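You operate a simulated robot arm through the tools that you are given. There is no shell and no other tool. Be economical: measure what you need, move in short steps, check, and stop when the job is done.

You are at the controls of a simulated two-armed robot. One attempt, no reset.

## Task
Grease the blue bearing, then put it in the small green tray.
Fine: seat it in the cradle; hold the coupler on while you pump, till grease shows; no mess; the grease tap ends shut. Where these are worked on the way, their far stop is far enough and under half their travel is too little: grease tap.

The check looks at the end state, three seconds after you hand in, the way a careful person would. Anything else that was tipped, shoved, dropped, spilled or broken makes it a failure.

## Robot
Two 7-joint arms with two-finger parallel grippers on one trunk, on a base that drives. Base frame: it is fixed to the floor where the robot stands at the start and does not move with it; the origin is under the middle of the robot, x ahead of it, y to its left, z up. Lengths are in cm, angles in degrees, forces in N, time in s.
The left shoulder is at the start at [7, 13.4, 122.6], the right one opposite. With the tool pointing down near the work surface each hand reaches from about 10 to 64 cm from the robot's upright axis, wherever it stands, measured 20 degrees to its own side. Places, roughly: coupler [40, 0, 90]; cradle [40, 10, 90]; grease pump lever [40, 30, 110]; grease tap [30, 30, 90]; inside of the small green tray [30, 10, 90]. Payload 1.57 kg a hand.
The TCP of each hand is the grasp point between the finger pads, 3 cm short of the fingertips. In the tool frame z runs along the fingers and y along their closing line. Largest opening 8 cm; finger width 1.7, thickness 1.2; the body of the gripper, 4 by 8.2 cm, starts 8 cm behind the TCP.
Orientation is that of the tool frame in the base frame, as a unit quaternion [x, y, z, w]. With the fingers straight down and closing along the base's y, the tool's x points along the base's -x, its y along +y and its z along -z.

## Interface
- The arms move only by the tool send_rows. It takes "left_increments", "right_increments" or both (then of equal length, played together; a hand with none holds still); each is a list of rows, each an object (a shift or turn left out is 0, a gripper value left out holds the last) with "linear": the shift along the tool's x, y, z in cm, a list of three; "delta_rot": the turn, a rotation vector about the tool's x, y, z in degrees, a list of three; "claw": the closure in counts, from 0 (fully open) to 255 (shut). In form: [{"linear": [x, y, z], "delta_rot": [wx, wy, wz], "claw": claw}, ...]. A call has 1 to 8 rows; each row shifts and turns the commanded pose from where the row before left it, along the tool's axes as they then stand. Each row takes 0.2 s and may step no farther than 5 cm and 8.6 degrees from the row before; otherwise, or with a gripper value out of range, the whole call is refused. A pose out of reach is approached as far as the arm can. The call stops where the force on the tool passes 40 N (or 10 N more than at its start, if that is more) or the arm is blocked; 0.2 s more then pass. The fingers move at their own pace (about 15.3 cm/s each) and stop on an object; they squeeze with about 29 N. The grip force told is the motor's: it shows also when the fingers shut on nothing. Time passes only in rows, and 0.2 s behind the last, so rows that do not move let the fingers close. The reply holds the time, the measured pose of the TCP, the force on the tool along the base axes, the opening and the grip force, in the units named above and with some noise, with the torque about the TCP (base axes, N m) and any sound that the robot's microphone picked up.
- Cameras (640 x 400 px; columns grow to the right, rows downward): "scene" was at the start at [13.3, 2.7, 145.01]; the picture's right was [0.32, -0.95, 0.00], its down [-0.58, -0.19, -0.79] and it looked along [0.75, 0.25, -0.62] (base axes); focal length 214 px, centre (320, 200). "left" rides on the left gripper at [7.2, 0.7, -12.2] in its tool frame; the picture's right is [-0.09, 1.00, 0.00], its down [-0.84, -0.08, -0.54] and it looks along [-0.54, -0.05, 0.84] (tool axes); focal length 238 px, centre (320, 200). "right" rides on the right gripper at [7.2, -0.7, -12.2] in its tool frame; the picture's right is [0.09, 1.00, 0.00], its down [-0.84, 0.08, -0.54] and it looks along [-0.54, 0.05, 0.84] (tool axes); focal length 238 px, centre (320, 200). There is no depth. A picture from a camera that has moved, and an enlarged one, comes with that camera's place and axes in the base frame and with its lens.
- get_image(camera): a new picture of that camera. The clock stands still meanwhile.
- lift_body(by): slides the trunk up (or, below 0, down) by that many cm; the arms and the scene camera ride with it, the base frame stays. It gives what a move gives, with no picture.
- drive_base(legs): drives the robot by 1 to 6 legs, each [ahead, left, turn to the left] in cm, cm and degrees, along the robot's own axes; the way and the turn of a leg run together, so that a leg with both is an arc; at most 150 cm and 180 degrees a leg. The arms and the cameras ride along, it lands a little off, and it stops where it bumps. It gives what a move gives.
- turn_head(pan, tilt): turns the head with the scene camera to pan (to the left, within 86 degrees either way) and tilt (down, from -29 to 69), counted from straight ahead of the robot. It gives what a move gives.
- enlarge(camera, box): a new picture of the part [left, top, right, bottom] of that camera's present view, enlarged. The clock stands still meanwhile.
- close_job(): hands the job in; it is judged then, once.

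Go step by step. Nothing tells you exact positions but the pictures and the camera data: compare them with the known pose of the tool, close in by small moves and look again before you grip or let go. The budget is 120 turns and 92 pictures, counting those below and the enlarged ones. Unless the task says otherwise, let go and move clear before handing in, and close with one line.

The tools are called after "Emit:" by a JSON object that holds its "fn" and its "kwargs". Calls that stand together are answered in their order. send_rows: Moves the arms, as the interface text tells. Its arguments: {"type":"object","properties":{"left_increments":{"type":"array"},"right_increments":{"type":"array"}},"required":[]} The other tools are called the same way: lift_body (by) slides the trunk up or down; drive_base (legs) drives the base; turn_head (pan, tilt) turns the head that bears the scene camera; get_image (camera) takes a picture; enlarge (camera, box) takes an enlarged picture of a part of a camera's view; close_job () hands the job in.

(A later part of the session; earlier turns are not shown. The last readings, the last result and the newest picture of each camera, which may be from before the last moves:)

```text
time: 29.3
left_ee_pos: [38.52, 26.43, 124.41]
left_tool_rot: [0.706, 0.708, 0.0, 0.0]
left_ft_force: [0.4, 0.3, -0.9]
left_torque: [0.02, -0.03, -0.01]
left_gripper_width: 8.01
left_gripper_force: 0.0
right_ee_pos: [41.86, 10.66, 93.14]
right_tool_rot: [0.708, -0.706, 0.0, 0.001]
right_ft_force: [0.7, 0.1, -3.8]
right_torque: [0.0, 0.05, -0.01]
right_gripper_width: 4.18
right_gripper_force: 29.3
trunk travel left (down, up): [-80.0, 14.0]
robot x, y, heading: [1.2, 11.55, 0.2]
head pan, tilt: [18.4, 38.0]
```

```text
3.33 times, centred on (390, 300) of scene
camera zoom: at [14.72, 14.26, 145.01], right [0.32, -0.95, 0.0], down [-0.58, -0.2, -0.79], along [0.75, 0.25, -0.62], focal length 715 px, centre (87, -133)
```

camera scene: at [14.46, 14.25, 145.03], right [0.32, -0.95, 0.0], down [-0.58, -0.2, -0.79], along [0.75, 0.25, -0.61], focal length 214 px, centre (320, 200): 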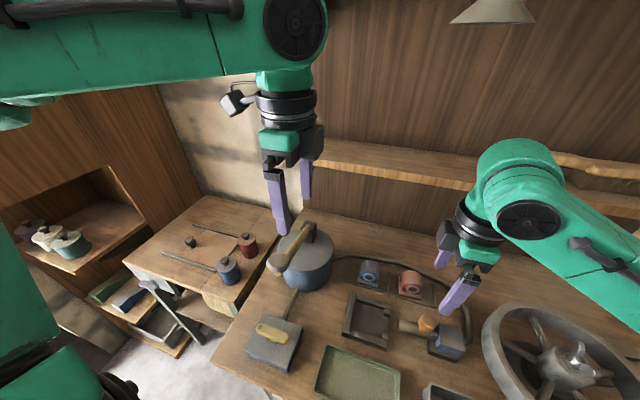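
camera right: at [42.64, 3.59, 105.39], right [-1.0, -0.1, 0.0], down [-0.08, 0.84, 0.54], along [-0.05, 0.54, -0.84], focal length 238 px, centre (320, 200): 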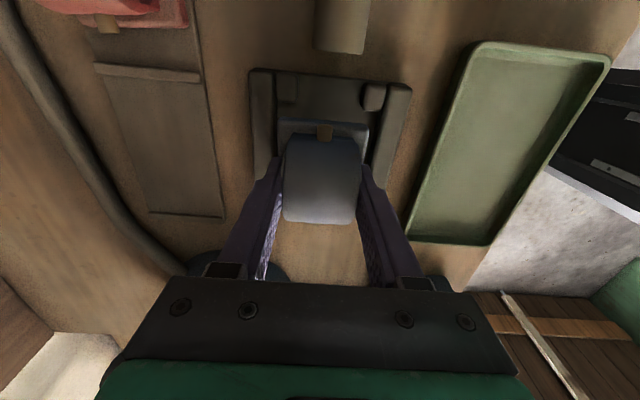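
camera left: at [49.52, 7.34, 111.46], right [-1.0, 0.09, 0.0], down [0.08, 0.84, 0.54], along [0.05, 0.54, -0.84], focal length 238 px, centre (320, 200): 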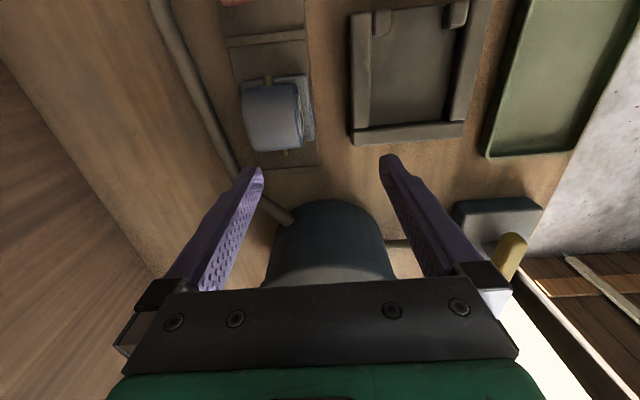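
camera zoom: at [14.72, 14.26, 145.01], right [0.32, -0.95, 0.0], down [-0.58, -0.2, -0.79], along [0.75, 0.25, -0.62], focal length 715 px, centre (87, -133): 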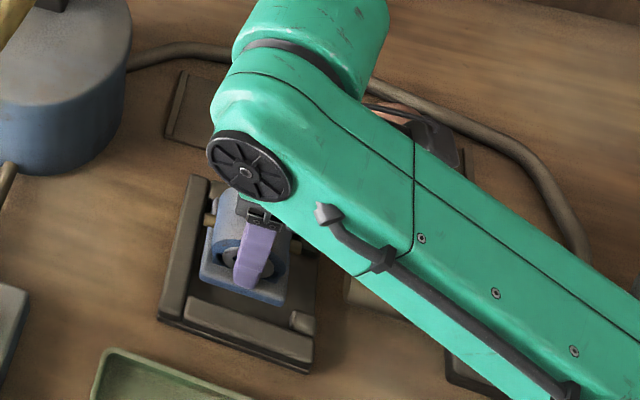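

Emit:
{"fn": "send_rows", "kwargs": {"right_increments": [{"linear": [0, 0, 0.8]}, {"linear": [0, 0, 0.4]}, {"linear": [0, 0, 0.3]}]}}

```text
time: 30.1
left_ee_pos: [38.49, 26.32, 124.42]
left_tool_rot: [0.706, 0.708, -0.001, 0.0]
left_ft_force: [0.3, -0.2, -0.9]
left_torque: [0.01, 0.01, 0.04]
left_gripper_width: 8.0
left_gripper_force: 0.0
right_ee_pos: [41.98, 10.65, 91.81]
right_tool_rot: [0.709, -0.706, 0.001, 0.0]
right_ft_force: [-0.8, -0.2, -4.1]
right_torque: [0.02, 0.0, 0.03]
right_gripper_width: 4.17
right_gripper_force: 28.9
trunk travel left (down, up): [-80.0, 14.0]
robot x, y, heading: [1.35, 11.45, 0.0]
head pan, tilt: [18.4, 38.0]
```

Emit:
{"fn": "send_rows", "kwargs": {"right_increments": [{"linear": [0, 0, 0.2]}, {"linear": [0, 0, 0.2]}]}}

```text
time: 30.7
left_ee_pos: [38.39, 26.42, 124.54]
left_tool_rot: [0.706, 0.708, 0.001, 0.0]
left_ft_force: [0.2, 0.5, 0.5]
left_torque: [-0.02, -0.01, -0.01]
left_gripper_width: 8.0
left_gripper_force: 0.1
right_ee_pos: [41.73, 10.62, 91.61]
right_tool_rot: [0.709, -0.705, 0.001, -0.001]
right_ft_force: [0.6, -1.2, 9.3]
right_torque: [-0.48, 0.34, 0.08]
right_gripper_width: 4.19
right_gripper_force: 28.7
trunk travel left (down, up): [-80.0, 14.0]
robot x, y, heading: [1.08, 11.35, 0.1]
head pan, tilt: [18.4, 38.0]
```

It touched down at z 91.6. I'll look before letting go.

Emit:
{"fn": "enlarge", "kwargs": {"camera": "right", "box": [220, 50, 430, 240]}}

Emit:
{"fn": "enlarge", "kwargs": {"camera": "scene", "box": [340, 270, 430, 350]}}

```text
2.11 times, centred on (325, 145) of right
camera zoom: at [42.52, 3.55, 103.71], right [-1.0, -0.1, 0.0], down [-0.08, 0.84, 0.54], along [-0.05, 0.54, -0.84], focal length 502 px, centre (310, 316)
```

zoom: 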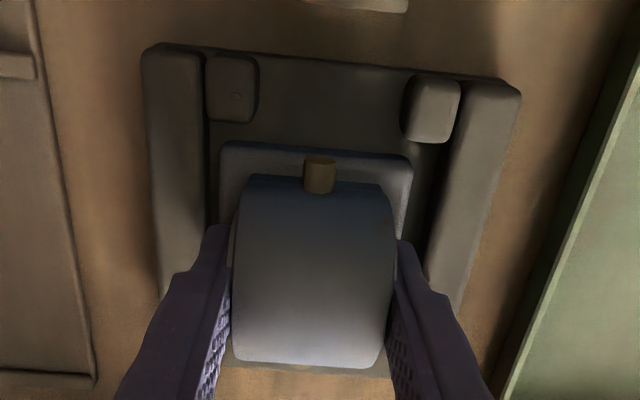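

```text
5.00 times, centred on (385, 310) of scene
camera zoom: at [14.56, 14.27, 145.05], right [0.32, -0.95, 0.0], down [-0.58, -0.2, -0.79], along [0.75, 0.25, -0.61], focal length 1072 px, centre (-5, -350)
```

zoom: 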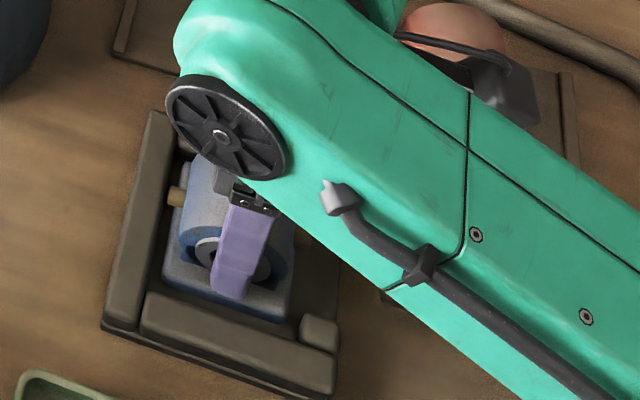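

The contact torque points at the corner by the -x/-y stub, so I'll lift slightly, nudge away from it and set down again.

Emit:
{"fn": "send_rows", "kwargs": {"right_increments": [{"linear": [0, 0, -0.5]}, {"linear": [-0.3, 0, 0]}, {"linear": [0, 0, 0.3]}, {"linear": [0, 0, 0.2]}, {"linear": [0, 0, 0.1]}]}}

```text
time: 31.9
left_ee_pos: [38.24, 26.31, 124.54]
left_tool_rot: [0.706, 0.708, 0.001, 0.001]
left_ft_force: [0.3, -0.5, -0.5]
left_torque: [0.03, 0.01, 0.0]
left_gripper_width: 8.0
left_gripper_force: 0.1
right_ee_pos: [41.87, 11.0, 91.56]
right_tool_rot: [0.709, -0.705, 0.0, -0.003]
right_ft_force: [1.5, -0.3, 13.9]
right_torque: [-0.6, 0.48, 0.08]
right_gripper_width: 4.17
right_gripper_force: 29.0
trunk travel left (down, up): [-80.0, 14.0]
robot x, y, heading: [1.53, 11.12, 0.3]
head pan, tilt: [18.4, 38.0]
```

The same corner touches at the same height after the shift, so that is the cradle floor with a small tilt. I'll let go.

Emit:
{"fn": "send_rows", "kwargs": {"right_increments": [{"claw": 95}, {"claw": 95}, {"linear": [0, 0, -3]}, {"linear": [0, 0, -4]}, {"linear": [1.5, 0, -4]}]}}

Emit:
{"fn": "get_image", "kwargs": {"camera": "right"}}

Emit:
{"fn": "enlarge", "kwargs": {"camera": "right", "box": [240, 40, 440, 200]}}

```text
time: 33.1
left_ee_pos: [38.35, 26.28, 124.4]
left_tool_rot: [0.706, 0.708, 0.002, 0.0]
left_ft_force: [-0.2, 0.4, -0.3]
left_torque: [-0.01, 0.01, 0.02]
left_gripper_width: 8.01
left_gripper_force: 0.1
right_ee_pos: [41.58, 9.5, 102.31]
right_tool_rot: [0.708, -0.706, 0.0, 0.0]
right_ft_force: [0.0, 0.1, 0.3]
right_torque: [0.0, -0.01, 0.0]
right_gripper_width: 5.02
right_gripper_force: 0.2
trunk travel left (down, up): [-80.0, 14.0]
robot x, y, heading: [1.16, 11.39, 0.2]
head pan, tilt: [18.4, 38.0]
```

```text
52 pictures are left
camera right: at [42.44, 2.33, 114.53], right [-1.0, -0.1, 0.0], down [-0.08, 0.84, 0.54], along [-0.05, 0.54, -0.84], focal length 238 px, centre (320, 200)
```

right: 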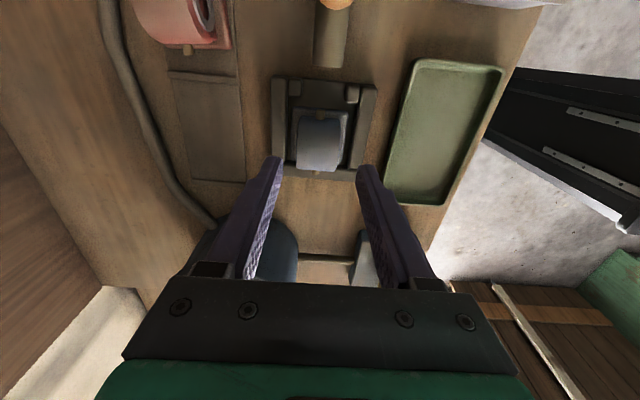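

```text
2.50 times, centred on (340, 120) of right
camera zoom: at [42.44, 2.33, 114.53], right [-1.0, -0.1, 0.0], down [-0.08, 0.84, 0.54], along [-0.05, 0.54, -0.84], focal length 596 px, centre (270, 400)
```

zoom: 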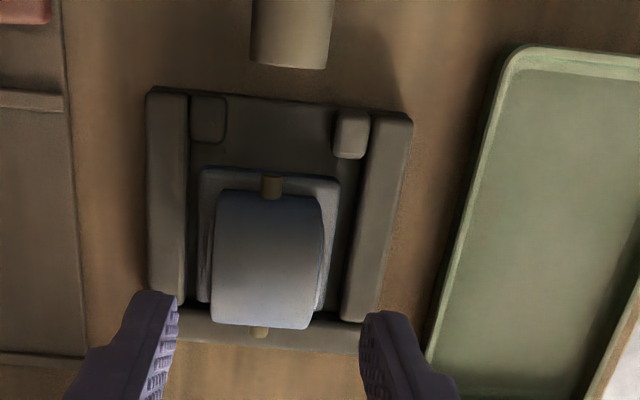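

The bearing is seated between the walls, its nipple in line with the nozzle at x≈41.7. Next I look at the coupler knob.

Emit:
{"fn": "send_rows", "kwargs": {"right_increments": [{"linear": [4, 0, -3], "claw": 100}, {"linear": [4, 0, 0]}, {"linear": [4, 0, 0]}]}}

Emit:
{"fn": "get_image", "kwargs": {"camera": "right"}}

Emit:
{"fn": "enlarge", "kwargs": {"camera": "right", "box": [220, 60, 420, 220]}}

Emit:
{"fn": "get_image", "kwargs": {"camera": "scene"}}

```text
time: 33.9
left_ee_pos: [38.4, 26.21, 124.58]
left_tool_rot: [0.706, 0.709, 0.001, 0.0]
left_ft_force: [-0.1, -0.8, 0.5]
left_torque: [0.03, -0.01, 0.0]
left_gripper_width: 7.99
left_gripper_force: 0.0
right_ee_pos: [41.77, -2.62, 105.25]
right_tool_rot: [0.709, -0.705, -0.001, -0.001]
right_ft_force: [0.4, -0.3, -0.1]
right_torque: [-0.02, 0.0, -0.01]
right_gripper_width: 4.86
right_gripper_force: 0.0
trunk travel left (down, up): [-80.0, 14.0]
robot x, y, heading: [1.25, 11.62, 0.1]
head pan, tilt: [18.4, 38.0]
```

```text
50 pictures are left
camera right: at [42.6, -9.77, 117.41], right [-1.0, -0.1, 0.0], down [-0.08, 0.84, 0.54], along [-0.05, 0.54, -0.84], focal length 238 px, centre (320, 200)
```

right: 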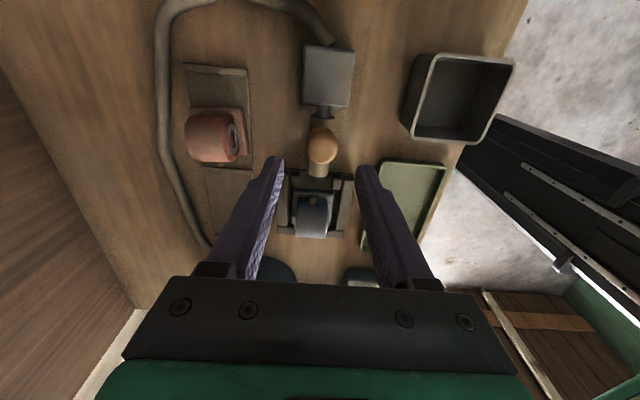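

```text
2.50 times, centred on (320, 140) of right
camera zoom: at [42.6, -9.77, 117.41], right [-1.0, -0.1, 0.0], down [-0.08, 0.84, 0.54], along [-0.05, 0.54, -0.84], focal length 596 px, centre (320, 350)
```

zoom: 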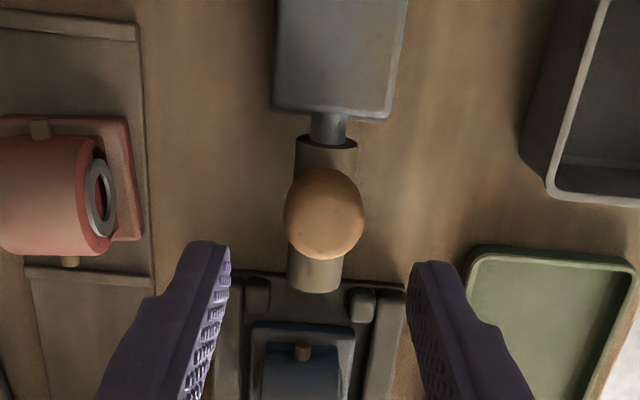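

```text
48 pictures are left
camera scene: at [14.59, 14.14, 145.02], right [0.32, -0.95, 0.0], down [-0.58, -0.2, -0.79], along [0.75, 0.25, -0.61], focal length 214 px, centre (320, 200)
```

scene: 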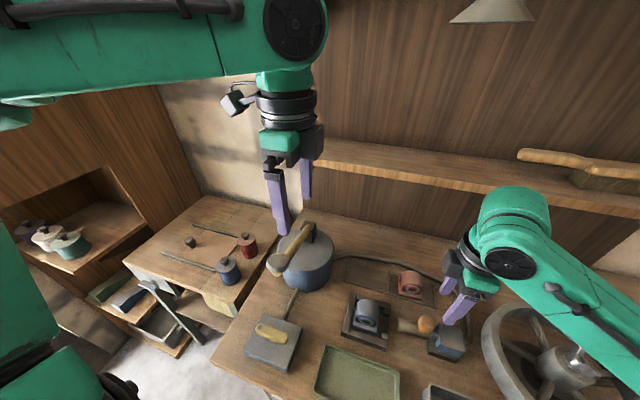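

The ball knob is at about (41.6, -1.6, 94.5), roughly 3.2 cm across. I'll go down around it and grip it.

Emit:
{"fn": "send_rows", "kwargs": {"right_increments": [{"linear": [-1.1, 0.1, 3], "claw": 50}, {"linear": [0, 0, 4]}, {"linear": [0, 0, 2]}]}}

Emit:
{"fn": "get_image", "kwargs": {"camera": "right"}}

```text
time: 34.7
left_ee_pos: [38.42, 26.43, 124.5]
left_tool_rot: [0.705, 0.709, 0.001, 0.0]
left_ft_force: [-0.3, 0.2, -0.1]
left_torque: [-0.01, 0.0, 0.01]
left_gripper_width: 8.0
left_gripper_force: 0.1
right_ee_pos: [41.65, -1.28, 96.29]
right_tool_rot: [0.708, -0.706, 0.001, -0.001]
right_ft_force: [-0.5, 0.4, -0.7]
right_torque: [-0.02, 0.0, 0.01]
right_gripper_width: 6.4
right_gripper_force: 0.0
trunk travel left (down, up): [-80.0, 14.0]
robot x, y, heading: [1.75, 11.74, 0.3]
head pan, tilt: [18.4, 38.0]
```

```text
47 pictures are left
camera right: at [42.46, -8.49, 108.53], right [-1.0, -0.1, 0.0], down [-0.08, 0.84, 0.54], along [-0.05, 0.54, -0.84], focal length 238 px, centre (320, 200)
```

right: 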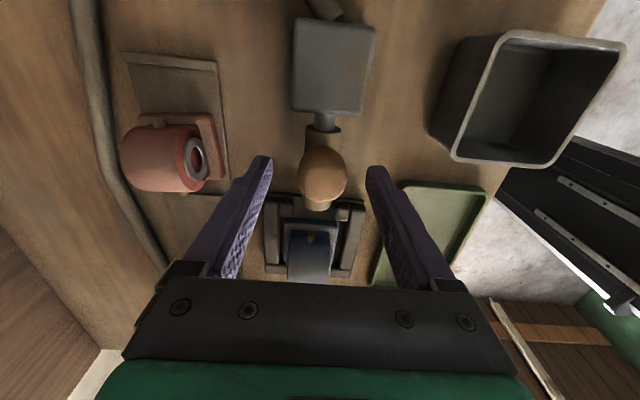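

Emit:
{"fn": "send_rows", "kwargs": {"right_increments": [{"linear": [0.15, 0, 1.8]}, {"claw": 255}, {"claw": 255}, {"claw": 255}]}}

Emit:
{"fn": "send_rows", "kwargs": {"right_increments": [{"linear": [-0.8, 0, 0]}, {"linear": [-0.8, 0, 0]}]}}

Emit:
{"fn": "get_image", "kwargs": {"camera": "right"}}

```text
time: 35.7
left_ee_pos: [38.55, 26.33, 124.4]
left_tool_rot: [0.706, 0.708, 0.0, 0.001]
left_ft_force: [0.2, 0.2, -0.2]
left_torque: [0.0, -0.04, 0.0]
left_gripper_width: 7.99
left_gripper_force: 0.1
right_ee_pos: [41.51, -1.49, 94.48]
right_tool_rot: [0.709, -0.706, 0.0, 0.001]
right_ft_force: [0.5, 0.1, 0.4]
right_torque: [0.4, 0.18, 0.13]
right_gripper_width: 3.18
right_gripper_force: 40.2
trunk travel left (down, up): [-80.0, 14.0]
robot x, y, heading: [1.52, 11.32, -0.2]
head pan, tilt: [18.4, 38.0]
```

```text
time: 36.3
left_ee_pos: [38.41, 26.31, 124.56]
left_tool_rot: [0.706, 0.708, 0.001, 0.0]
left_ft_force: [-0.2, -0.1, -0.3]
left_torque: [-0.01, 0.04, 0.01]
left_gripper_width: 8.01
left_gripper_force: 0.1
right_ee_pos: [41.64, -0.01, 94.4]
right_tool_rot: [0.709, -0.706, -0.001, 0.001]
right_ft_force: [-2.0, -3.5, -2.6]
right_torque: [0.09, 0.14, -0.03]
right_gripper_width: 3.18
right_gripper_force: 40.8
trunk travel left (down, up): [-80.0, 14.0]
robot x, y, heading: [1.28, 11.31, 0.1]
head pan, tilt: [18.4, 38.0]
```

```text
46 pictures are left
camera right: at [42.36, -7.14, 106.65], right [-1.0, -0.1, 0.0], down [-0.08, 0.84, 0.54], along [-0.05, 0.54, -0.84], focal length 238 px, centre (320, 200)
```

right: 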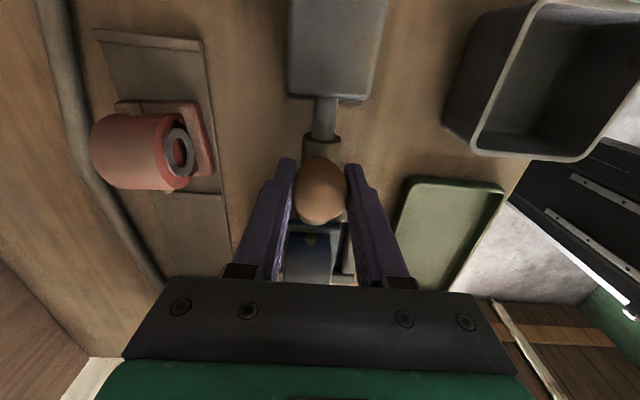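

The coupler slides with about 3.5 N resistance. I'll push it on toward the bearing in small steps.

Emit:
{"fn": "send_rows", "kwargs": {"right_increments": [{"linear": [-0.8, 0, 0]}, {"linear": [-0.8, 0, 0]}, {"linear": [-0.5, 0, 0]}]}}

Emit:
{"fn": "get_image", "kwargs": {"camera": "right"}}

Emit:
{"fn": "enlarge", "kwargs": {"camera": "scene", "box": [330, 280, 470, 370]}}

```text
time: 37.1
left_ee_pos: [38.49, 26.22, 124.4]
left_tool_rot: [0.706, 0.709, 0.001, 0.0]
left_ft_force: [0.0, 0.3, -0.8]
left_torque: [0.04, 0.01, 0.0]
left_gripper_width: 7.99
left_gripper_force: 0.1
right_ee_pos: [41.63, 2.01, 94.44]
right_tool_rot: [0.708, -0.706, 0.0, 0.0]
right_ft_force: [-4.5, -7.8, -11.5]
right_torque: [-0.49, -0.63, -0.16]
right_gripper_width: 3.19
right_gripper_force: 40.0
trunk travel left (down, up): [-80.0, 14.0]
robot x, y, heading: [0.94, 11.67, 0.3]
head pan, tilt: [18.4, 38.0]
```

```text
45 pictures are left
camera right: at [42.37, -5.21, 106.65], right [-1.0, -0.1, 0.0], down [-0.08, 0.84, 0.54], along [-0.05, 0.54, -0.84], focal length 238 px, centre (320, 200)
```

right: 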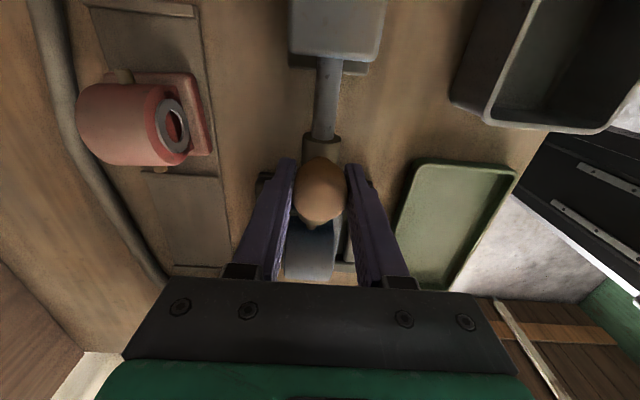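

```text
4.44 times, centred on (400, 325) of scene
camera zoom: at [14.65, 14.03, 145.0], right [0.32, -0.95, 0.0], down [-0.58, -0.2, -0.79], along [0.75, 0.25, -0.61], focal length 953 px, centre (-36, -356)
```

zoom: 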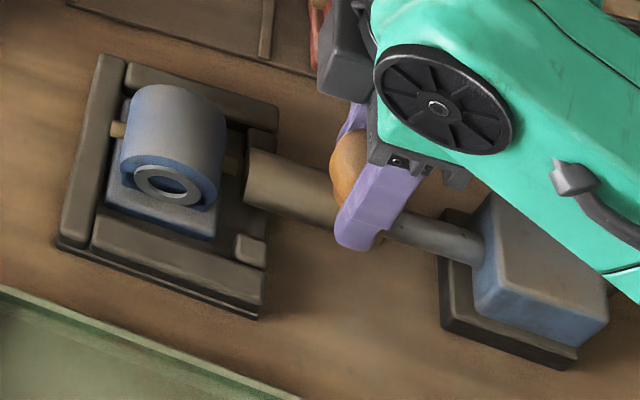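

Emit:
{"fn": "send_rows", "kwargs": {"right_increments": [{"linear": [-0.6, 0.05, 0.08]}, {"linear": [-0.5, 0.05, 0.04]}]}}

Emit:
{"fn": "enlarge", "kwargs": {"camera": "scene", "box": [330, 280, 470, 370]}}

```text
time: 37.7
left_ee_pos: [38.32, 25.81, 124.57]
left_tool_rot: [0.706, 0.708, 0.002, -0.002]
left_ft_force: [0.1, -0.1, 0.4]
left_torque: [0.0, 0.02, -0.01]
left_gripper_width: 7.99
left_gripper_force: 0.0
right_ee_pos: [41.64, 2.56, 94.44]
right_tool_rot: [-0.707, 0.708, -0.001, 0.0]
right_ft_force: [-2.0, -22.4, 2.1]
right_torque: [-0.25, 0.57, 0.05]
right_gripper_width: 3.18
right_gripper_force: 40.3
trunk travel left (down, up): [-80.0, 14.0]
robot x, y, heading: [1.07, 11.12, 0.2]
head pan, tilt: [18.4, 38.0]
```

```text
4.44 times, centred on (400, 325) of scene
camera zoom: at [14.57, 13.56, 145.06], right [0.32, -0.95, 0.0], down [-0.58, -0.19, -0.79], along [0.75, 0.25, -0.61], focal length 953 px, centre (-36, -356)
```

zoom: 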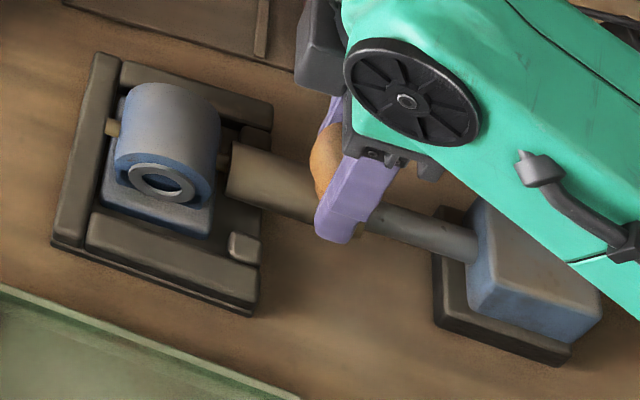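

Emit:
{"fn": "enlarge", "kwargs": {"camera": "scene", "box": [345, 290, 405, 340]}}

Emit:
{"fn": "enlarge", "kwargs": {"camera": "right", "box": [250, 120, 390, 290]}}

```text
8.00 times, centred on (375, 315) of scene
camera zoom: at [14.57, 13.56, 145.06], right [0.32, -0.95, 0.0], down [-0.58, -0.19, -0.79], along [0.75, 0.25, -0.61], focal length 1716 px, centre (-120, -720)
```

zoom: 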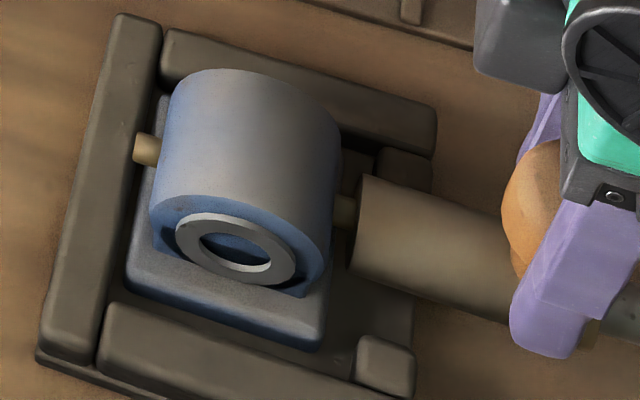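

```text
2.35 times, centred on (320, 205) of right
camera zoom: at [42.31, -4.57, 106.65], right [-1.0, -0.09, 0.0], down [-0.08, 0.84, 0.54], along [-0.05, 0.54, -0.84], focal length 561 px, centre (320, 188)
```

zoom: 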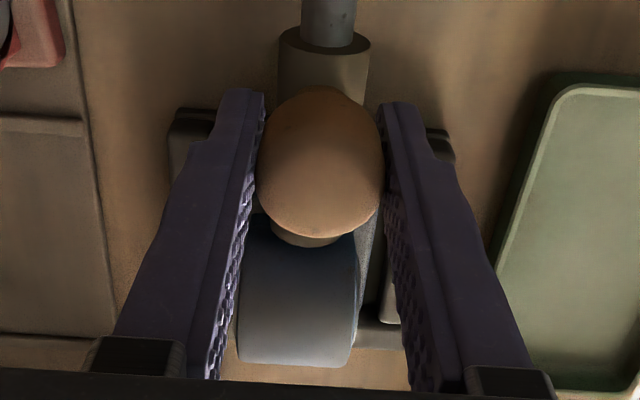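

The nozzle meets the nipple at about 22 N. I'll press slightly more to see whether it seats further.

Emit:
{"fn": "send_rows", "kwargs": {"right_increments": [{"linear": [-0.3, 0, 0]}, {"linear": [0, 0, 0]}]}}

Emit:
{"fn": "enlarge", "kwargs": {"camera": "scene", "box": [345, 290, 405, 340]}}

```text
time: 38.3
left_ee_pos: [38.46, 25.61, 124.54]
left_tool_rot: [0.706, 0.708, 0.003, -0.001]
left_ft_force: [0.3, -0.1, 0.8]
left_torque: [0.01, 0.0, -0.01]
left_gripper_width: 8.0
left_gripper_force: 0.1
right_ee_pos: [41.52, 2.83, 94.44]
right_tool_rot: [0.708, -0.706, 0.0, -0.001]
right_ft_force: [2.1, -28.4, 4.5]
right_torque: [0.07, 0.35, 0.05]
right_gripper_width: 3.18
right_gripper_force: 40.5
trunk travel left (down, up): [-80.0, 14.0]
robot x, y, heading: [1.31, 11.16, 0.3]
head pan, tilt: [18.4, 38.0]
```

```text
8.00 times, centred on (375, 315) of scene
camera zoom: at [14.66, 13.42, 145.03], right [0.32, -0.95, -0.01], down [-0.58, -0.19, -0.79], along [0.75, 0.26, -0.61], focal length 1716 px, centre (-120, -720)
```

zoom: 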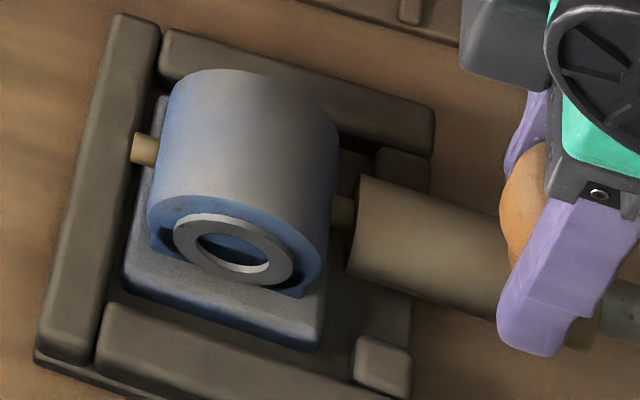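

The coupler bears on the nipple at about 28 N and the bearing stays put, so I'll hold it there. Meanwhile I turn the left hand back and bring it over the tap to look.

Emit:
{"fn": "send_rows", "kwargs": {"left_increments": [{"delta_rot": [0, 0, -8.2]}, {"delta_rot": [0, 0, -8.2]}, {"delta_rot": [0, 0, -8.2]}, {"delta_rot": [0, 0, -8.2]}, {"delta_rot": [0, 0, -8.2]}, {"delta_rot": [0, 0, -8.2]}, {"delta_rot": [0, 0, -8.2]}, {"delta_rot": [0, 0, -8.2]}]}}

Emit:
{"fn": "send_rows", "kwargs": {"left_increments": [{"delta_rot": [0, 0, -8.2]}, {"delta_rot": [0, 0, -8.2]}, {"delta_rot": [0, 0, -8.0]}, {"linear": [4, 0, 0]}, {"linear": [4, 3, 0]}, {"linear": [0, 2, 4]}, {"linear": [0, 0, 4]}, {"linear": [0, 0, 4]}]}}

Emit:
{"fn": "get_image", "kwargs": {"camera": "left"}}

Emit:
{"fn": "get_image", "kwargs": {"camera": "scene"}}

```text
time: 40.1
left_ee_pos: [38.46, 25.66, 124.61]
left_tool_rot: [0.208, 0.978, 0.002, -0.001]
left_ft_force: [0.2, 0.7, -0.7]
left_torque: [-0.01, 0.03, 0.0]
left_gripper_width: 8.0
left_gripper_force: 0.1
right_ee_pos: [41.57, 2.77, 94.32]
right_tool_rot: [0.709, -0.706, -0.001, -0.002]
right_ft_force: [6.5, -26.3, 10.2]
right_torque: [-0.02, 0.37, 0.01]
right_gripper_width: 3.15
right_gripper_force: 40.0
trunk travel left (down, up): [-80.0, 14.0]
robot x, y, heading: [1.39, 11.31, 0.3]
head pan, tilt: [18.4, 38.0]
```

```text
time: 41.9
left_ee_pos: [30.53, 30.89, 113.51]
left_tool_rot: [-0.003, 1.0, 0.002, -0.001]
left_ft_force: [0.1, 0.4, 0.3]
left_torque: [0.02, 0.01, -0.01]
left_gripper_width: 8.01
left_gripper_force: 0.1
left hand out of reach, approached as far as the arm can: row 8
right_ee_pos: [41.6, 3.29, 94.28]
right_tool_rot: [0.709, -0.705, -0.004, -0.003]
right_ft_force: [4.0, -15.9, 1.5]
right_torque: [1.07, -0.49, 0.12]
right_gripper_width: 3.2
right_gripper_force: 40.6
trunk travel left (down, up): [-80.0, 14.0]
robot x, y, heading: [1.13, 11.46, 0.1]
head pan, tilt: [18.4, 38.0]
```

```text
39 pictures are left
camera left: at [23.4, 31.53, 125.54], right [0.09, 1.0, 0.0], down [0.84, -0.08, 0.54], along [0.54, -0.04, -0.84], focal length 238 px, centre (320, 200)
```

left: 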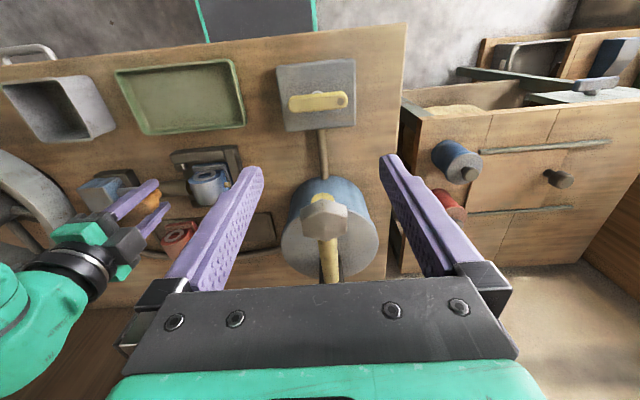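

```text
38 pictures are left
camera scene: at [14.83, 13.52, 144.99], right [0.32, -0.95, -0.01], down [-0.58, -0.19, -0.79], along [0.75, 0.26, -0.61], focal length 214 px, centre (320, 200)
```

scene: 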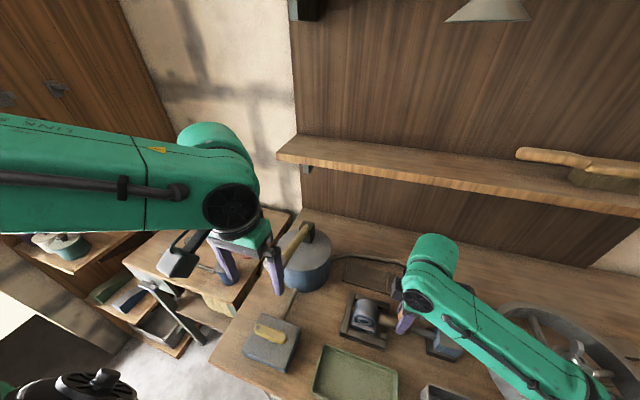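

The right hand crept to y 3.29 with less force. I'll check the coupler, and look at the tap.

Emit:
{"fn": "enlarge", "kwargs": {"camera": "scene", "box": [335, 285, 415, 345]}}

Emit:
{"fn": "enlarge", "kwargs": {"camera": "left", "box": [250, 40, 390, 140]}}

```text
6.67 times, centred on (375, 315) of scene
camera zoom: at [14.83, 13.52, 144.99], right [0.32, -0.95, -0.01], down [-0.58, -0.19, -0.79], along [0.75, 0.26, -0.61], focal length 1430 px, centre (-47, -567)
```

zoom: 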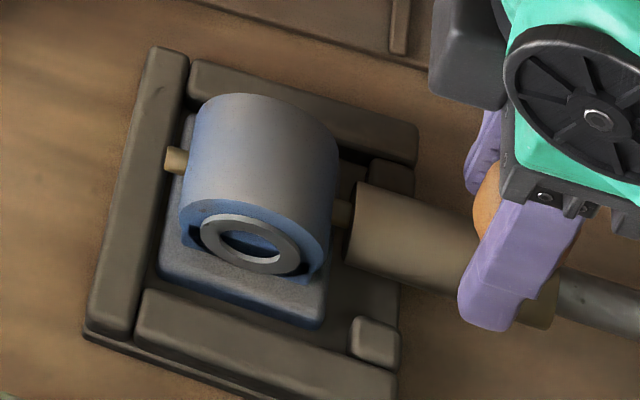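

```text
4.00 times, centred on (320, 90) of left
camera zoom: at [23.4, 31.53, 125.54], right [0.09, 1.0, 0.0], down [0.84, -0.08, 0.54], along [0.54, -0.04, -0.84], focal length 953 px, centre (320, 640)
```

zoom: 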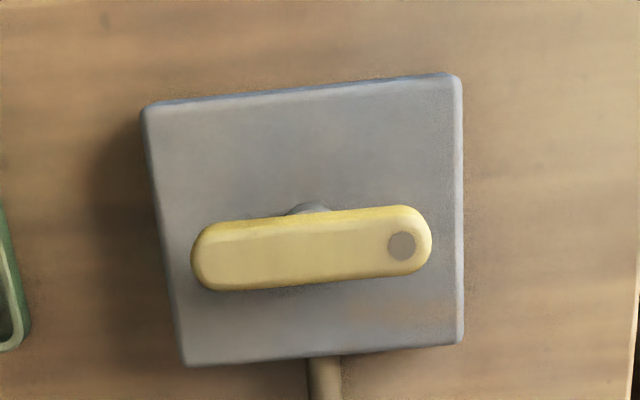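

The nozzle has slipped a few mm further over the nipple, so the coupler is on. The tap handle lies across the pipe (shut), centred at about (29.8, 31, 91.5); I'll bring the left hand lower while keeping the coupler pressed.

Emit:
{"fn": "send_rows", "kwargs": {"left_increments": [{"linear": [0, 0, 3], "delta_rot": [0, 0, 8]}, {"linear": [0, 0, 3], "delta_rot": [0, 0, 8]}, {"linear": [0, 0, 2], "delta_rot": [0, 0, 8]}, {"linear": [0, 0, 0], "delta_rot": [0, 0, 8]}, {"linear": [0, 0, 0], "delta_rot": [0, 0, 8]}, {"linear": [0, 0, 0], "delta_rot": [0, 0, 8]}, {"linear": [0, 0, 0], "delta_rot": [0, 0, 8]}, {"linear": [0, 0, 0], "delta_rot": [0, 0, 8]}]}}

```text
time: 43.7
left_ee_pos: [33.8, 32.15, 108.49]
left_tool_rot: [0.529, 0.849, 0.001, -0.001]
left_ft_force: [-0.7, 0.3, 0.8]
left_torque: [-0.02, -0.01, 0.0]
left_gripper_width: 8.01
left_gripper_force: 0.0
left hand out of reach, approached as far as the arm can: row 1, 3
right_ee_pos: [41.35, 3.22, 94.26]
right_tool_rot: [0.708, -0.706, -0.002, -0.001]
right_ft_force: [-1.8, -10.0, -12.5]
right_torque: [1.12, -0.4, 0.05]
right_gripper_width: 3.16
right_gripper_force: 40.1
trunk travel left (down, up): [-80.0, 14.0]
robot x, y, heading: [1.0, 11.63, 0.3]
head pan, tilt: [18.4, 38.0]
```

Emit:
{"fn": "get_image", "kwargs": {"camera": "left"}}

Emit:
{"fn": "get_image", "kwargs": {"camera": "scene"}}

```text
35 pictures are left
camera left: at [31.38, 39.08, 120.58], right [0.93, 0.36, 0.0], down [0.3, -0.79, 0.54], along [0.19, -0.5, -0.84], focal length 238 px, centre (320, 200)
```

left: 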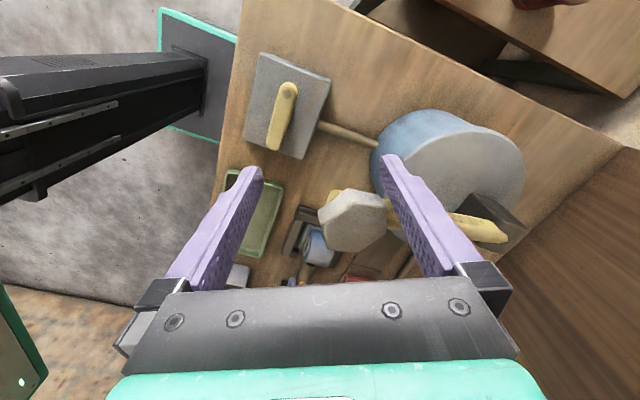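

```text
34 pictures are left
camera scene: at [14.78, 13.86, 145.0], right [0.32, -0.95, 0.0], down [-0.58, -0.19, -0.79], along [0.75, 0.25, -0.62], focal length 214 px, centre (320, 200)
```

scene: 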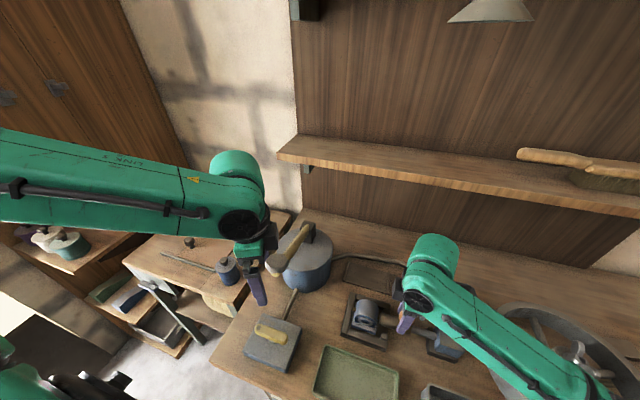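

The left arm is too folded to reach the tap from here. I'll ease the coupler back, let go, raise both hands and back the base up about 9 cm so everything is in comfortable reach.

Emit:
{"fn": "send_rows", "kwargs": {"left_increments": [{"linear": [0, 0, -4]}, {"linear": [0, 0, -4]}, {"linear": [0, 0, -4]}, {"linear": [0, 0, 0]}]}}

Emit:
{"fn": "send_rows", "kwargs": {"right_increments": [{"linear": [0.9, 0, 0]}, {"linear": [0.9, 0, 0]}, {"linear": [0.9, 0, 0]}, {"linear": [0.9, 0, 0]}, {"linear": [0.9, 0, 0]}]}}

```text
time: 44.7
left_ee_pos: [33.87, 32.1, 120.52]
left_tool_rot: [0.529, 0.849, 0.001, -0.001]
left_ft_force: [-0.1, 0.1, 0.2]
left_torque: [-0.02, 0.0, -0.01]
left_gripper_width: 8.03
left_gripper_force: 0.0
right_ee_pos: [41.59, 3.22, 94.41]
right_tool_rot: [0.708, -0.706, -0.001, -0.001]
right_ft_force: [-3.3, -9.6, -17.7]
right_torque: [0.43, -0.45, 0.0]
right_gripper_width: 3.18
right_gripper_force: 40.4
trunk travel left (down, up): [-80.0, 14.0]
robot x, y, heading: [1.0, 11.54, 0.1]
head pan, tilt: [18.4, 38.0]
```

```text
time: 45.9
left_ee_pos: [33.82, 32.75, 120.35]
left_tool_rot: [0.528, 0.849, 0.0, 0.001]
left_ft_force: [-0.2, 0.1, -0.3]
left_torque: [-0.01, -0.02, -0.01]
left_gripper_width: 7.97
left_gripper_force: 0.1
right_ee_pos: [41.52, -0.77, 94.35]
right_tool_rot: [0.709, -0.705, -0.001, -0.002]
right_ft_force: [-3.9, 6.2, -17.1]
right_torque: [0.78, -0.28, 0.06]
right_gripper_width: 3.21
right_gripper_force: 40.5
trunk travel left (down, up): [-80.0, 14.0]
robot x, y, heading: [1.58, 11.7, 0.2]
head pan, tilt: [18.4, 38.0]
```

Emit:
{"fn": "send_rows", "kwargs": {"right_increments": [{"claw": 60}, {"claw": 60}, {"linear": [0, 0, -4]}, {"linear": [0, 0, -4]}, {"linear": [2, 0, -3]}]}}

Emit:
{"fn": "drive_base", "kwargs": {"legs": [[-9, 0, 0]]}}

Emit:
{"fn": "send_rows", "kwargs": {"left_increments": [{"linear": [0, 0, 0], "delta_rot": [0, 0, 8]}, {"linear": [0, 0, 0], "delta_rot": [0, 0, 8]}, {"delta_rot": [0, 0, 8]}, {"delta_rot": [0, 0, 2]}]}}

Emit:
{"fn": "get_image", "kwargs": {"camera": "scene"}}

```text
time: 47.1
left_ee_pos: [33.8, 32.49, 120.43]
left_tool_rot: [0.529, 0.849, 0.001, 0.0]
left_ft_force: [-1.3, 0.2, -0.6]
left_torque: [-0.01, -0.01, 0.0]
left_gripper_width: 7.99
left_gripper_force: 0.1
right_ee_pos: [41.4, -3.02, 105.44]
right_tool_rot: [0.709, -0.705, 0.0, 0.0]
right_ft_force: [0.6, -0.3, 0.1]
right_torque: [-0.01, -0.02, 0.02]
right_gripper_width: 6.12
right_gripper_force: 0.1
trunk travel left (down, up): [-80.0, 14.0]
robot x, y, heading: [1.09, 11.41, 0.1]
head pan, tilt: [18.4, 38.0]
```

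```text
time: 48.2
left_ee_pos: [25.25, 32.5, 120.31]
left_tool_rot: [0.528, 0.849, 0.0, 0.0]
left_ft_force: [-0.4, -0.3, -0.5]
left_torque: [0.0, -0.01, 0.02]
left_gripper_width: 7.97
left_gripper_force: 0.1
right_ee_pos: [32.95, -2.94, 105.28]
right_tool_rot: [0.709, -0.705, -0.001, 0.001]
right_ft_force: [-0.1, 0.2, -0.2]
right_torque: [0.01, 0.03, -0.04]
right_gripper_width: 6.13
right_gripper_force: 0.1
trunk travel left (down, up): [-80.0, 14.0]
robot x, y, heading: [-7.51, 11.17, 0.1]
head pan, tilt: [18.4, 38.0]
```

```text
time: 49.2
left_ee_pos: [24.95, 32.5, 120.31]
left_tool_rot: [0.706, 0.708, -0.001, -0.001]
left_ft_force: [-0.1, -0.3, 0.7]
left_torque: [-0.02, 0.02, -0.01]
left_gripper_width: 8.02
left_gripper_force: 0.0
right_ee_pos: [32.83, -2.81, 105.43]
right_tool_rot: [0.709, -0.705, 0.0, 0.0]
right_ft_force: [0.4, -0.3, 0.3]
right_torque: [0.01, 0.02, -0.01]
right_gripper_width: 6.12
right_gripper_force: 0.1
trunk travel left (down, up): [-80.0, 14.0]
robot x, y, heading: [-7.44, 11.47, 0.4]
head pan, tilt: [18.4, 38.0]
```

```text
33 pictures are left
camera scene: at [5.95, 14.25, 145.01], right [0.32, -0.95, 0.0], down [-0.58, -0.2, -0.79], along [0.75, 0.25, -0.62], focal length 214 px, centre (320, 200)
```

scene: 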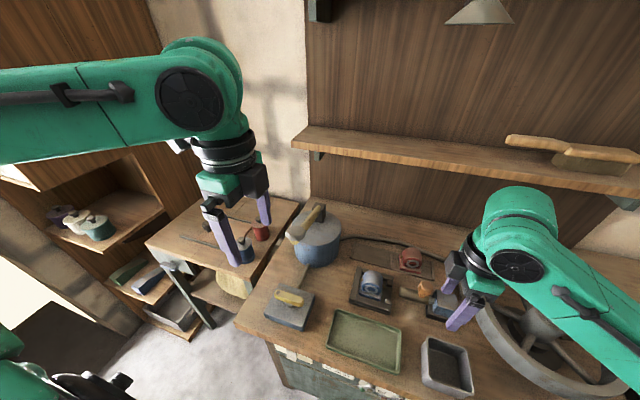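

Everything is in reach now. I'll partly close the left gripper (for lever-head clearance) and come down over the tap handle's centre.

Emit:
{"fn": "send_rows", "kwargs": {"left_increments": [{"linear": [-0.7, 2.2, 2], "claw": 112}, {"linear": [-0.8, 2.2, 2]}, {"linear": [0, 0, 4]}, {"linear": [0, 0, 4]}, {"linear": [0, 0, 4]}]}}

Emit:
{"fn": "get_image", "kwargs": {"camera": "left"}}

Emit:
{"fn": "enlarge", "kwargs": {"camera": "scene", "box": [220, 180, 380, 340]}}

```text
time: 50.4
left_ee_pos: [29.53, 31.01, 104.27]
left_tool_rot: [0.705, 0.709, -0.001, 0.001]
left_ft_force: [0.0, 0.3, -1.1]
left_torque: [0.03, 0.01, -0.01]
left_gripper_width: 4.48
left_gripper_force: 0.1
right_ee_pos: [32.85, -2.87, 105.33]
right_tool_rot: [0.708, -0.706, 0.0, 0.0]
right_ft_force: [-0.8, -0.5, 0.3]
right_torque: [-0.02, 0.02, -0.02]
right_gripper_width: 6.13
right_gripper_force: 0.0
trunk travel left (down, up): [-80.0, 14.0]
robot x, y, heading: [-7.15, 11.63, 0.5]
head pan, tilt: [18.4, 38.0]
```

```text
32 pictures are left
camera left: at [30.13, 38.28, 116.38], right [1.0, -0.09, 0.0], down [-0.07, -0.84, 0.54], along [-0.05, -0.54, -0.84], focal length 238 px, centre (320, 200)
```

left: 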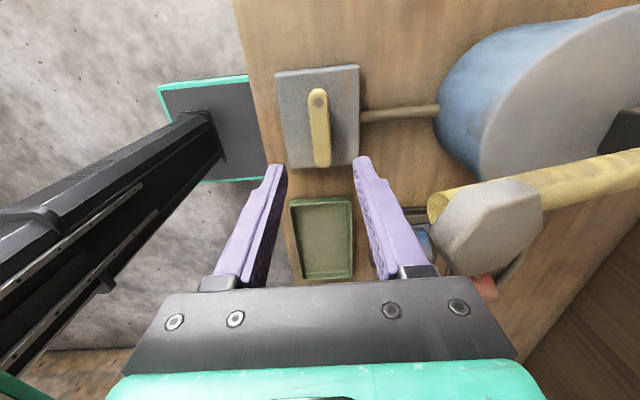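

```text
2.50 times, centred on (300, 260) of scene
camera zoom: at [6.05, 14.23, 145.0], right [0.32, -0.95, 0.0], down [-0.58, -0.2, -0.79], along [0.75, 0.25, -0.62], focal length 536 px, centre (370, 50)
```

zoom: 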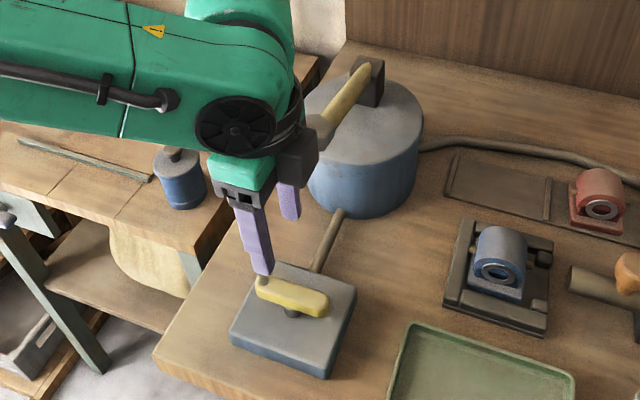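

Handle centre refined to (29.35, 30.9), top near z 92. I'll go down straddling it, with about 1 cm of room to the lever head.

Emit:
{"fn": "send_rows", "kwargs": {"left_increments": [{"linear": [0, -0.25, 2]}, {"linear": [0, 0, 2]}, {"linear": [0, 0, 2]}, {"linear": [0, 0, 2]}, {"linear": [0, 0, 1.3]}]}}

Emit:
{"fn": "get_image", "kwargs": {"camera": "left"}}

```text
time: 51.6
left_ee_pos: [29.2, 30.83, 95.0]
left_tool_rot: [0.705, 0.709, 0.0, 0.0]
left_ft_force: [0.9, -0.6, 0.3]
left_torque: [0.0, 0.02, -0.01]
left_gripper_width: 4.49
left_gripper_force: 0.1
right_ee_pos: [32.83, -3.02, 105.29]
right_tool_rot: [0.709, -0.705, 0.0, 0.0]
right_ft_force: [-1.1, -0.3, -0.3]
right_torque: [0.01, -0.01, -0.01]
right_gripper_width: 6.12
right_gripper_force: 0.0
trunk travel left (down, up): [-80.0, 14.0]
robot x, y, heading: [-7.3, 11.43, 0.3]
head pan, tilt: [18.4, 38.0]
```

```text
30 pictures are left
camera left: at [29.84, 38.23, 107.13], right [1.0, -0.09, 0.0], down [-0.07, -0.84, 0.54], along [-0.05, -0.54, -0.84], focal length 238 px, centre (320, 200)
```

left: 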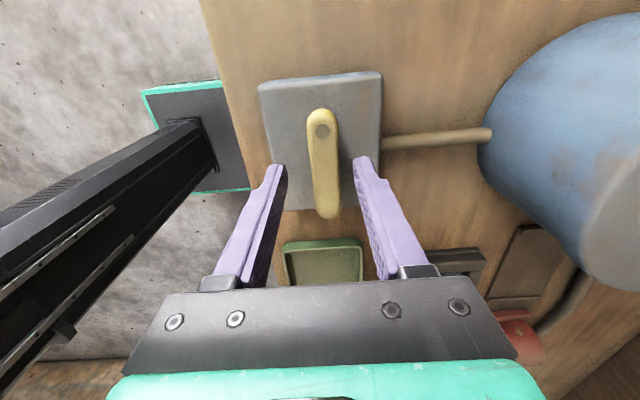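

Emit:
{"fn": "send_rows", "kwargs": {"left_increments": [{"linear": [0.15, 0, 0.7]}, {"linear": [0, 0, 0.5]}, {"claw": 180}, {"claw": 230}, {"claw": 230}]}}

Emit:
{"fn": "get_image", "kwargs": {"camera": "left"}}

```text
time: 52.8
left_ee_pos: [29.5, 31.16, 93.95]
left_tool_rot: [0.705, 0.709, 0.001, 0.002]
left_ft_force: [14.9, 3.4, 8.5]
left_torque: [0.18, -0.27, -0.09]
left_gripper_width: 1.98
left_gripper_force: 34.1
right_ee_pos: [32.95, -2.84, 105.37]
right_tool_rot: [0.708, -0.706, 0.0, 0.001]
right_ft_force: [-0.2, -0.8, -0.5]
right_torque: [0.02, -0.03, 0.0]
right_gripper_width: 6.11
right_gripper_force: 0.0
trunk travel left (down, up): [-80.0, 14.0]
robot x, y, heading: [-7.59, 11.7, 0.1]
head pan, tilt: [18.4, 38.0]
```

```text
29 pictures are left
camera left: at [30.19, 38.5, 106.06], right [1.0, -0.09, 0.0], down [-0.08, -0.84, 0.54], along [-0.04, -0.54, -0.84], focal length 238 px, centre (320, 200)
```

left: 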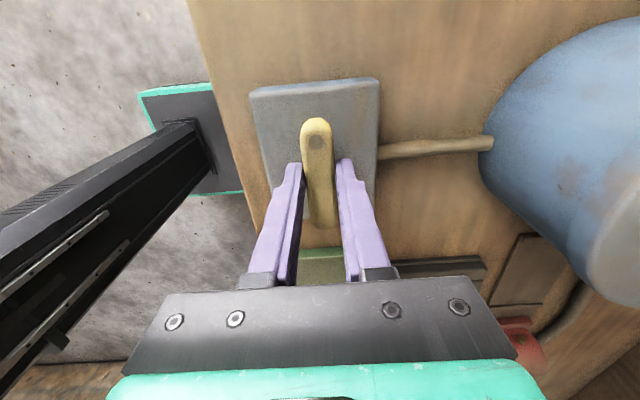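

The left hand holds the tap handle squarely (1.98 cm). I'll open it to stay loosely around it and couple first, so nothing can leak; the right hand goes back over the knob.

Emit:
{"fn": "send_rows", "kwargs": {"left_increments": "[{\"claw\": 112}, {\"linear\": [0, 0.2, 0]}, {}, {}], \"right_increments\": [{\"linear\": [-0.7, -3, 0], \"claw\": 50}, {\"linear\": [-0.7, -3, 0]}, {\"linear\": [-0.7, -2.7, 2]}, {\"linear\": [0, 0, 3]}]}"}}

```text
refused: the rows could not be read
```

Emit:
{"fn": "send_rows", "kwargs": {"left_increments": [{"claw": 112}, {"linear": [0, 0.2, 0]}, {"linear": [0, 0, 0]}, {"linear": [0, 0, 0]}], "right_increments": [{"linear": [-0.7, -3, 0], "claw": 50}, {"linear": [-0.7, -3, 0]}, {"linear": [-0.7, -2.7, 2]}, {"linear": [0, 0, 3]}]}}

Emit:
{"fn": "get_image", "kwargs": {"camera": "right"}}

```text
time: 53.8
left_ee_pos: [29.31, 31.13, 93.98]
left_tool_rot: [0.705, 0.709, 0.0, 0.0]
left_ft_force: [-0.5, 0.7, -0.7]
left_torque: [0.02, 0.01, 0.01]
left_gripper_width: 4.49
left_gripper_force: 0.1
right_ee_pos: [41.4, -0.95, 100.42]
right_tool_rot: [0.708, -0.706, 0.0, -0.001]
right_ft_force: [-0.5, 0.1, 0.0]
right_torque: [0.02, -0.01, 0.0]
right_gripper_width: 6.44
right_gripper_force: 0.1
trunk travel left (down, up): [-80.0, 14.0]
robot x, y, heading: [-7.35, 11.28, 0.5]
head pan, tilt: [18.4, 38.0]
```

```text
28 pictures are left
camera right: at [42.23, -8.11, 112.61], right [-1.0, -0.1, 0.0], down [-0.08, 0.84, 0.54], along [-0.05, 0.54, -0.84], focal length 238 px, centre (320, 200)
```

right: 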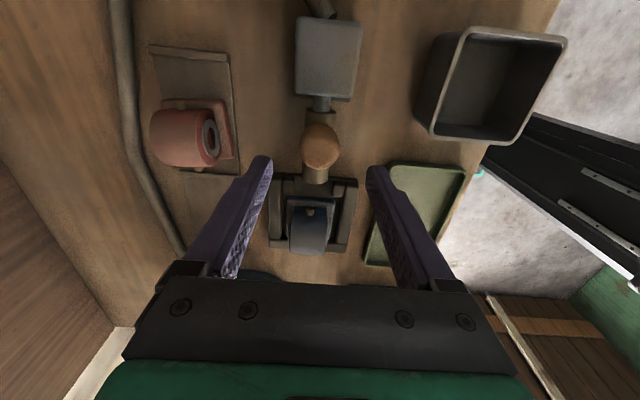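

Emit:
{"fn": "send_rows", "kwargs": {"right_increments": [{"linear": [0.45, -0.15, 3]}, {"linear": [0, 0, 3]}, {"claw": 255}, {"claw": 255}, {"claw": 255}]}}

Emit:
{"fn": "send_rows", "kwargs": {"right_increments": [{"linear": [-0.9, 0, 0]}, {"linear": [-0.9, 0, 0]}, {"linear": [-0.9, 0, 0]}, {"linear": [-0.7, 0, 0.05]}]}}

```text
time: 55.0
left_ee_pos: [29.43, 31.09, 94.03]
left_tool_rot: [0.705, 0.709, 0.0, 0.0]
left_ft_force: [1.4, -0.3, 0.0]
left_torque: [-0.01, 0.01, 0.06]
left_gripper_width: 4.5
left_gripper_force: 0.1
right_ee_pos: [41.49, -1.3, 94.44]
right_tool_rot: [0.709, -0.706, 0.0, 0.0]
right_ft_force: [1.0, -1.2, -0.2]
right_torque: [0.0, 0.13, 0.06]
right_gripper_width: 3.18
right_gripper_force: 40.6
trunk travel left (down, up): [-80.0, 14.0]
robot x, y, heading: [-7.51, 11.51, 0.5]
head pan, tilt: [18.4, 38.0]
```

```text
time: 56.0
left_ee_pos: [29.4, 31.02, 93.8]
left_tool_rot: [0.705, 0.709, 0.0, 0.001]
left_ft_force: [-0.3, 0.4, 0.0]
left_torque: [0.03, -0.02, 0.01]
left_gripper_width: 4.5
left_gripper_force: 0.1
right_ee_pos: [41.5, 1.95, 94.49]
right_tool_rot: [0.708, -0.706, 0.0, 0.0]
right_ft_force: [0.2, -6.3, -2.0]
right_torque: [-0.35, -0.1, -0.07]
right_gripper_width: 3.19
right_gripper_force: 39.7
trunk travel left (down, up): [-80.0, 14.0]
robot x, y, heading: [-7.06, 11.69, 0.1]
head pan, tilt: [18.4, 38.0]
```

Emit:
{"fn": "send_rows", "kwargs": {"right_increments": [{"linear": [-0.4, 0, 0]}, {"linear": [-0.3, 0, 0]}, {"linear": [-0.3, 0, 0]}, {"linear": [-0.2, 0, 0]}, {"linear": [0, 0, 0]}]}}

Emit:
{"fn": "enlarge", "kwargs": {"camera": "scene", "box": [340, 260, 440, 330]}}

```text
time: 57.2
left_ee_pos: [29.43, 30.71, 94.18]
left_tool_rot: [0.706, 0.708, 0.002, -0.001]
left_ft_force: [-0.2, -0.6, -0.5]
left_torque: [0.02, 0.02, 0.02]
left_gripper_width: 4.49
left_gripper_force: 0.1
right_ee_pos: [41.67, 2.78, 94.46]
right_tool_rot: [-0.707, 0.707, -0.001, 0.001]
right_ft_force: [5.3, -23.1, 8.9]
right_torque: [-0.48, 0.36, 0.01]
right_gripper_width: 3.16
right_gripper_force: 41.0
trunk travel left (down, up): [-80.0, 14.0]
robot x, y, heading: [-7.49, 11.71, -0.1]
head pan, tilt: [18.4, 38.0]
```

```text
5.71 times, centred on (390, 295) of scene
camera zoom: at [5.9, 13.48, 145.04], right [0.32, -0.95, -0.01], down [-0.58, -0.19, -0.79], along [0.75, 0.26, -0.61], focal length 1226 px, centre (-80, -343)
```

zoom: 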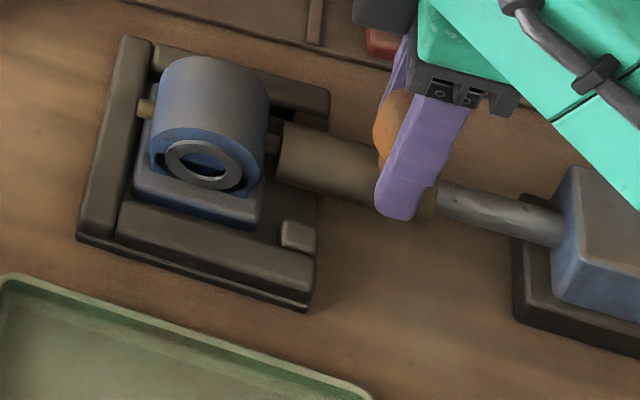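

The coupler is pressed on again at about 23 N. Now the left hand grips the tap and tries a small turn to find the direction.

Emit:
{"fn": "send_rows", "kwargs": {"left_increments": [{"linear": [0.3, 0.25, 0]}, {"claw": 255}, {"claw": 255}, {"delta_rot": [0, 0, -4]}, {"delta_rot": [0, 0, -4]}]}}

```text
time: 58.4
left_ee_pos: [29.5, 31.02, 93.99]
left_tool_rot: [0.654, 0.756, 0.004, -0.003]
left_ft_force: [-8.1, 3.2, 4.7]
left_torque: [0.26, 0.24, -1.02]
left_gripper_width: 2.23
left_gripper_force: 34.8
right_ee_pos: [41.55, 2.68, 94.42]
right_tool_rot: [0.707, -0.707, 0.0, -0.003]
right_ft_force: [13.9, -26.4, 6.6]
right_torque: [0.22, 0.56, -0.06]
right_gripper_width: 3.16
right_gripper_force: 40.5
trunk travel left (down, up): [-80.0, 14.0]
robot x, y, heading: [-7.08, 11.43, 0.4]
head pan, tilt: [18.4, 38.0]
```

Emit:
{"fn": "send_rows", "kwargs": {"left_increments": [{"delta_rot": [0, 0, 8]}, {"delta_rot": [0, 0, 4]}, {"delta_rot": [0, 0, 4]}]}}

```text
time: 59.2
left_ee_pos: [29.53, 30.9, 94.13]
left_tool_rot: [0.754, 0.657, 0.001, -0.001]
left_ft_force: [-4.0, -5.8, -3.4]
left_torque: [-0.81, 0.16, 0.02]
left_gripper_width: 1.99
left_gripper_force: 33.3
right_ee_pos: [41.59, 2.75, 94.39]
right_tool_rot: [0.708, -0.706, 0.0, -0.002]
right_ft_force: [8.4, -24.7, 11.9]
right_torque: [-0.26, 0.29, 0.01]
right_gripper_width: 3.16
right_gripper_force: 40.3
trunk travel left (down, up): [-80.0, 14.0]
robot x, y, heading: [-7.47, 11.63, 0.2]
head pan, tilt: [18.4, 38.0]
```

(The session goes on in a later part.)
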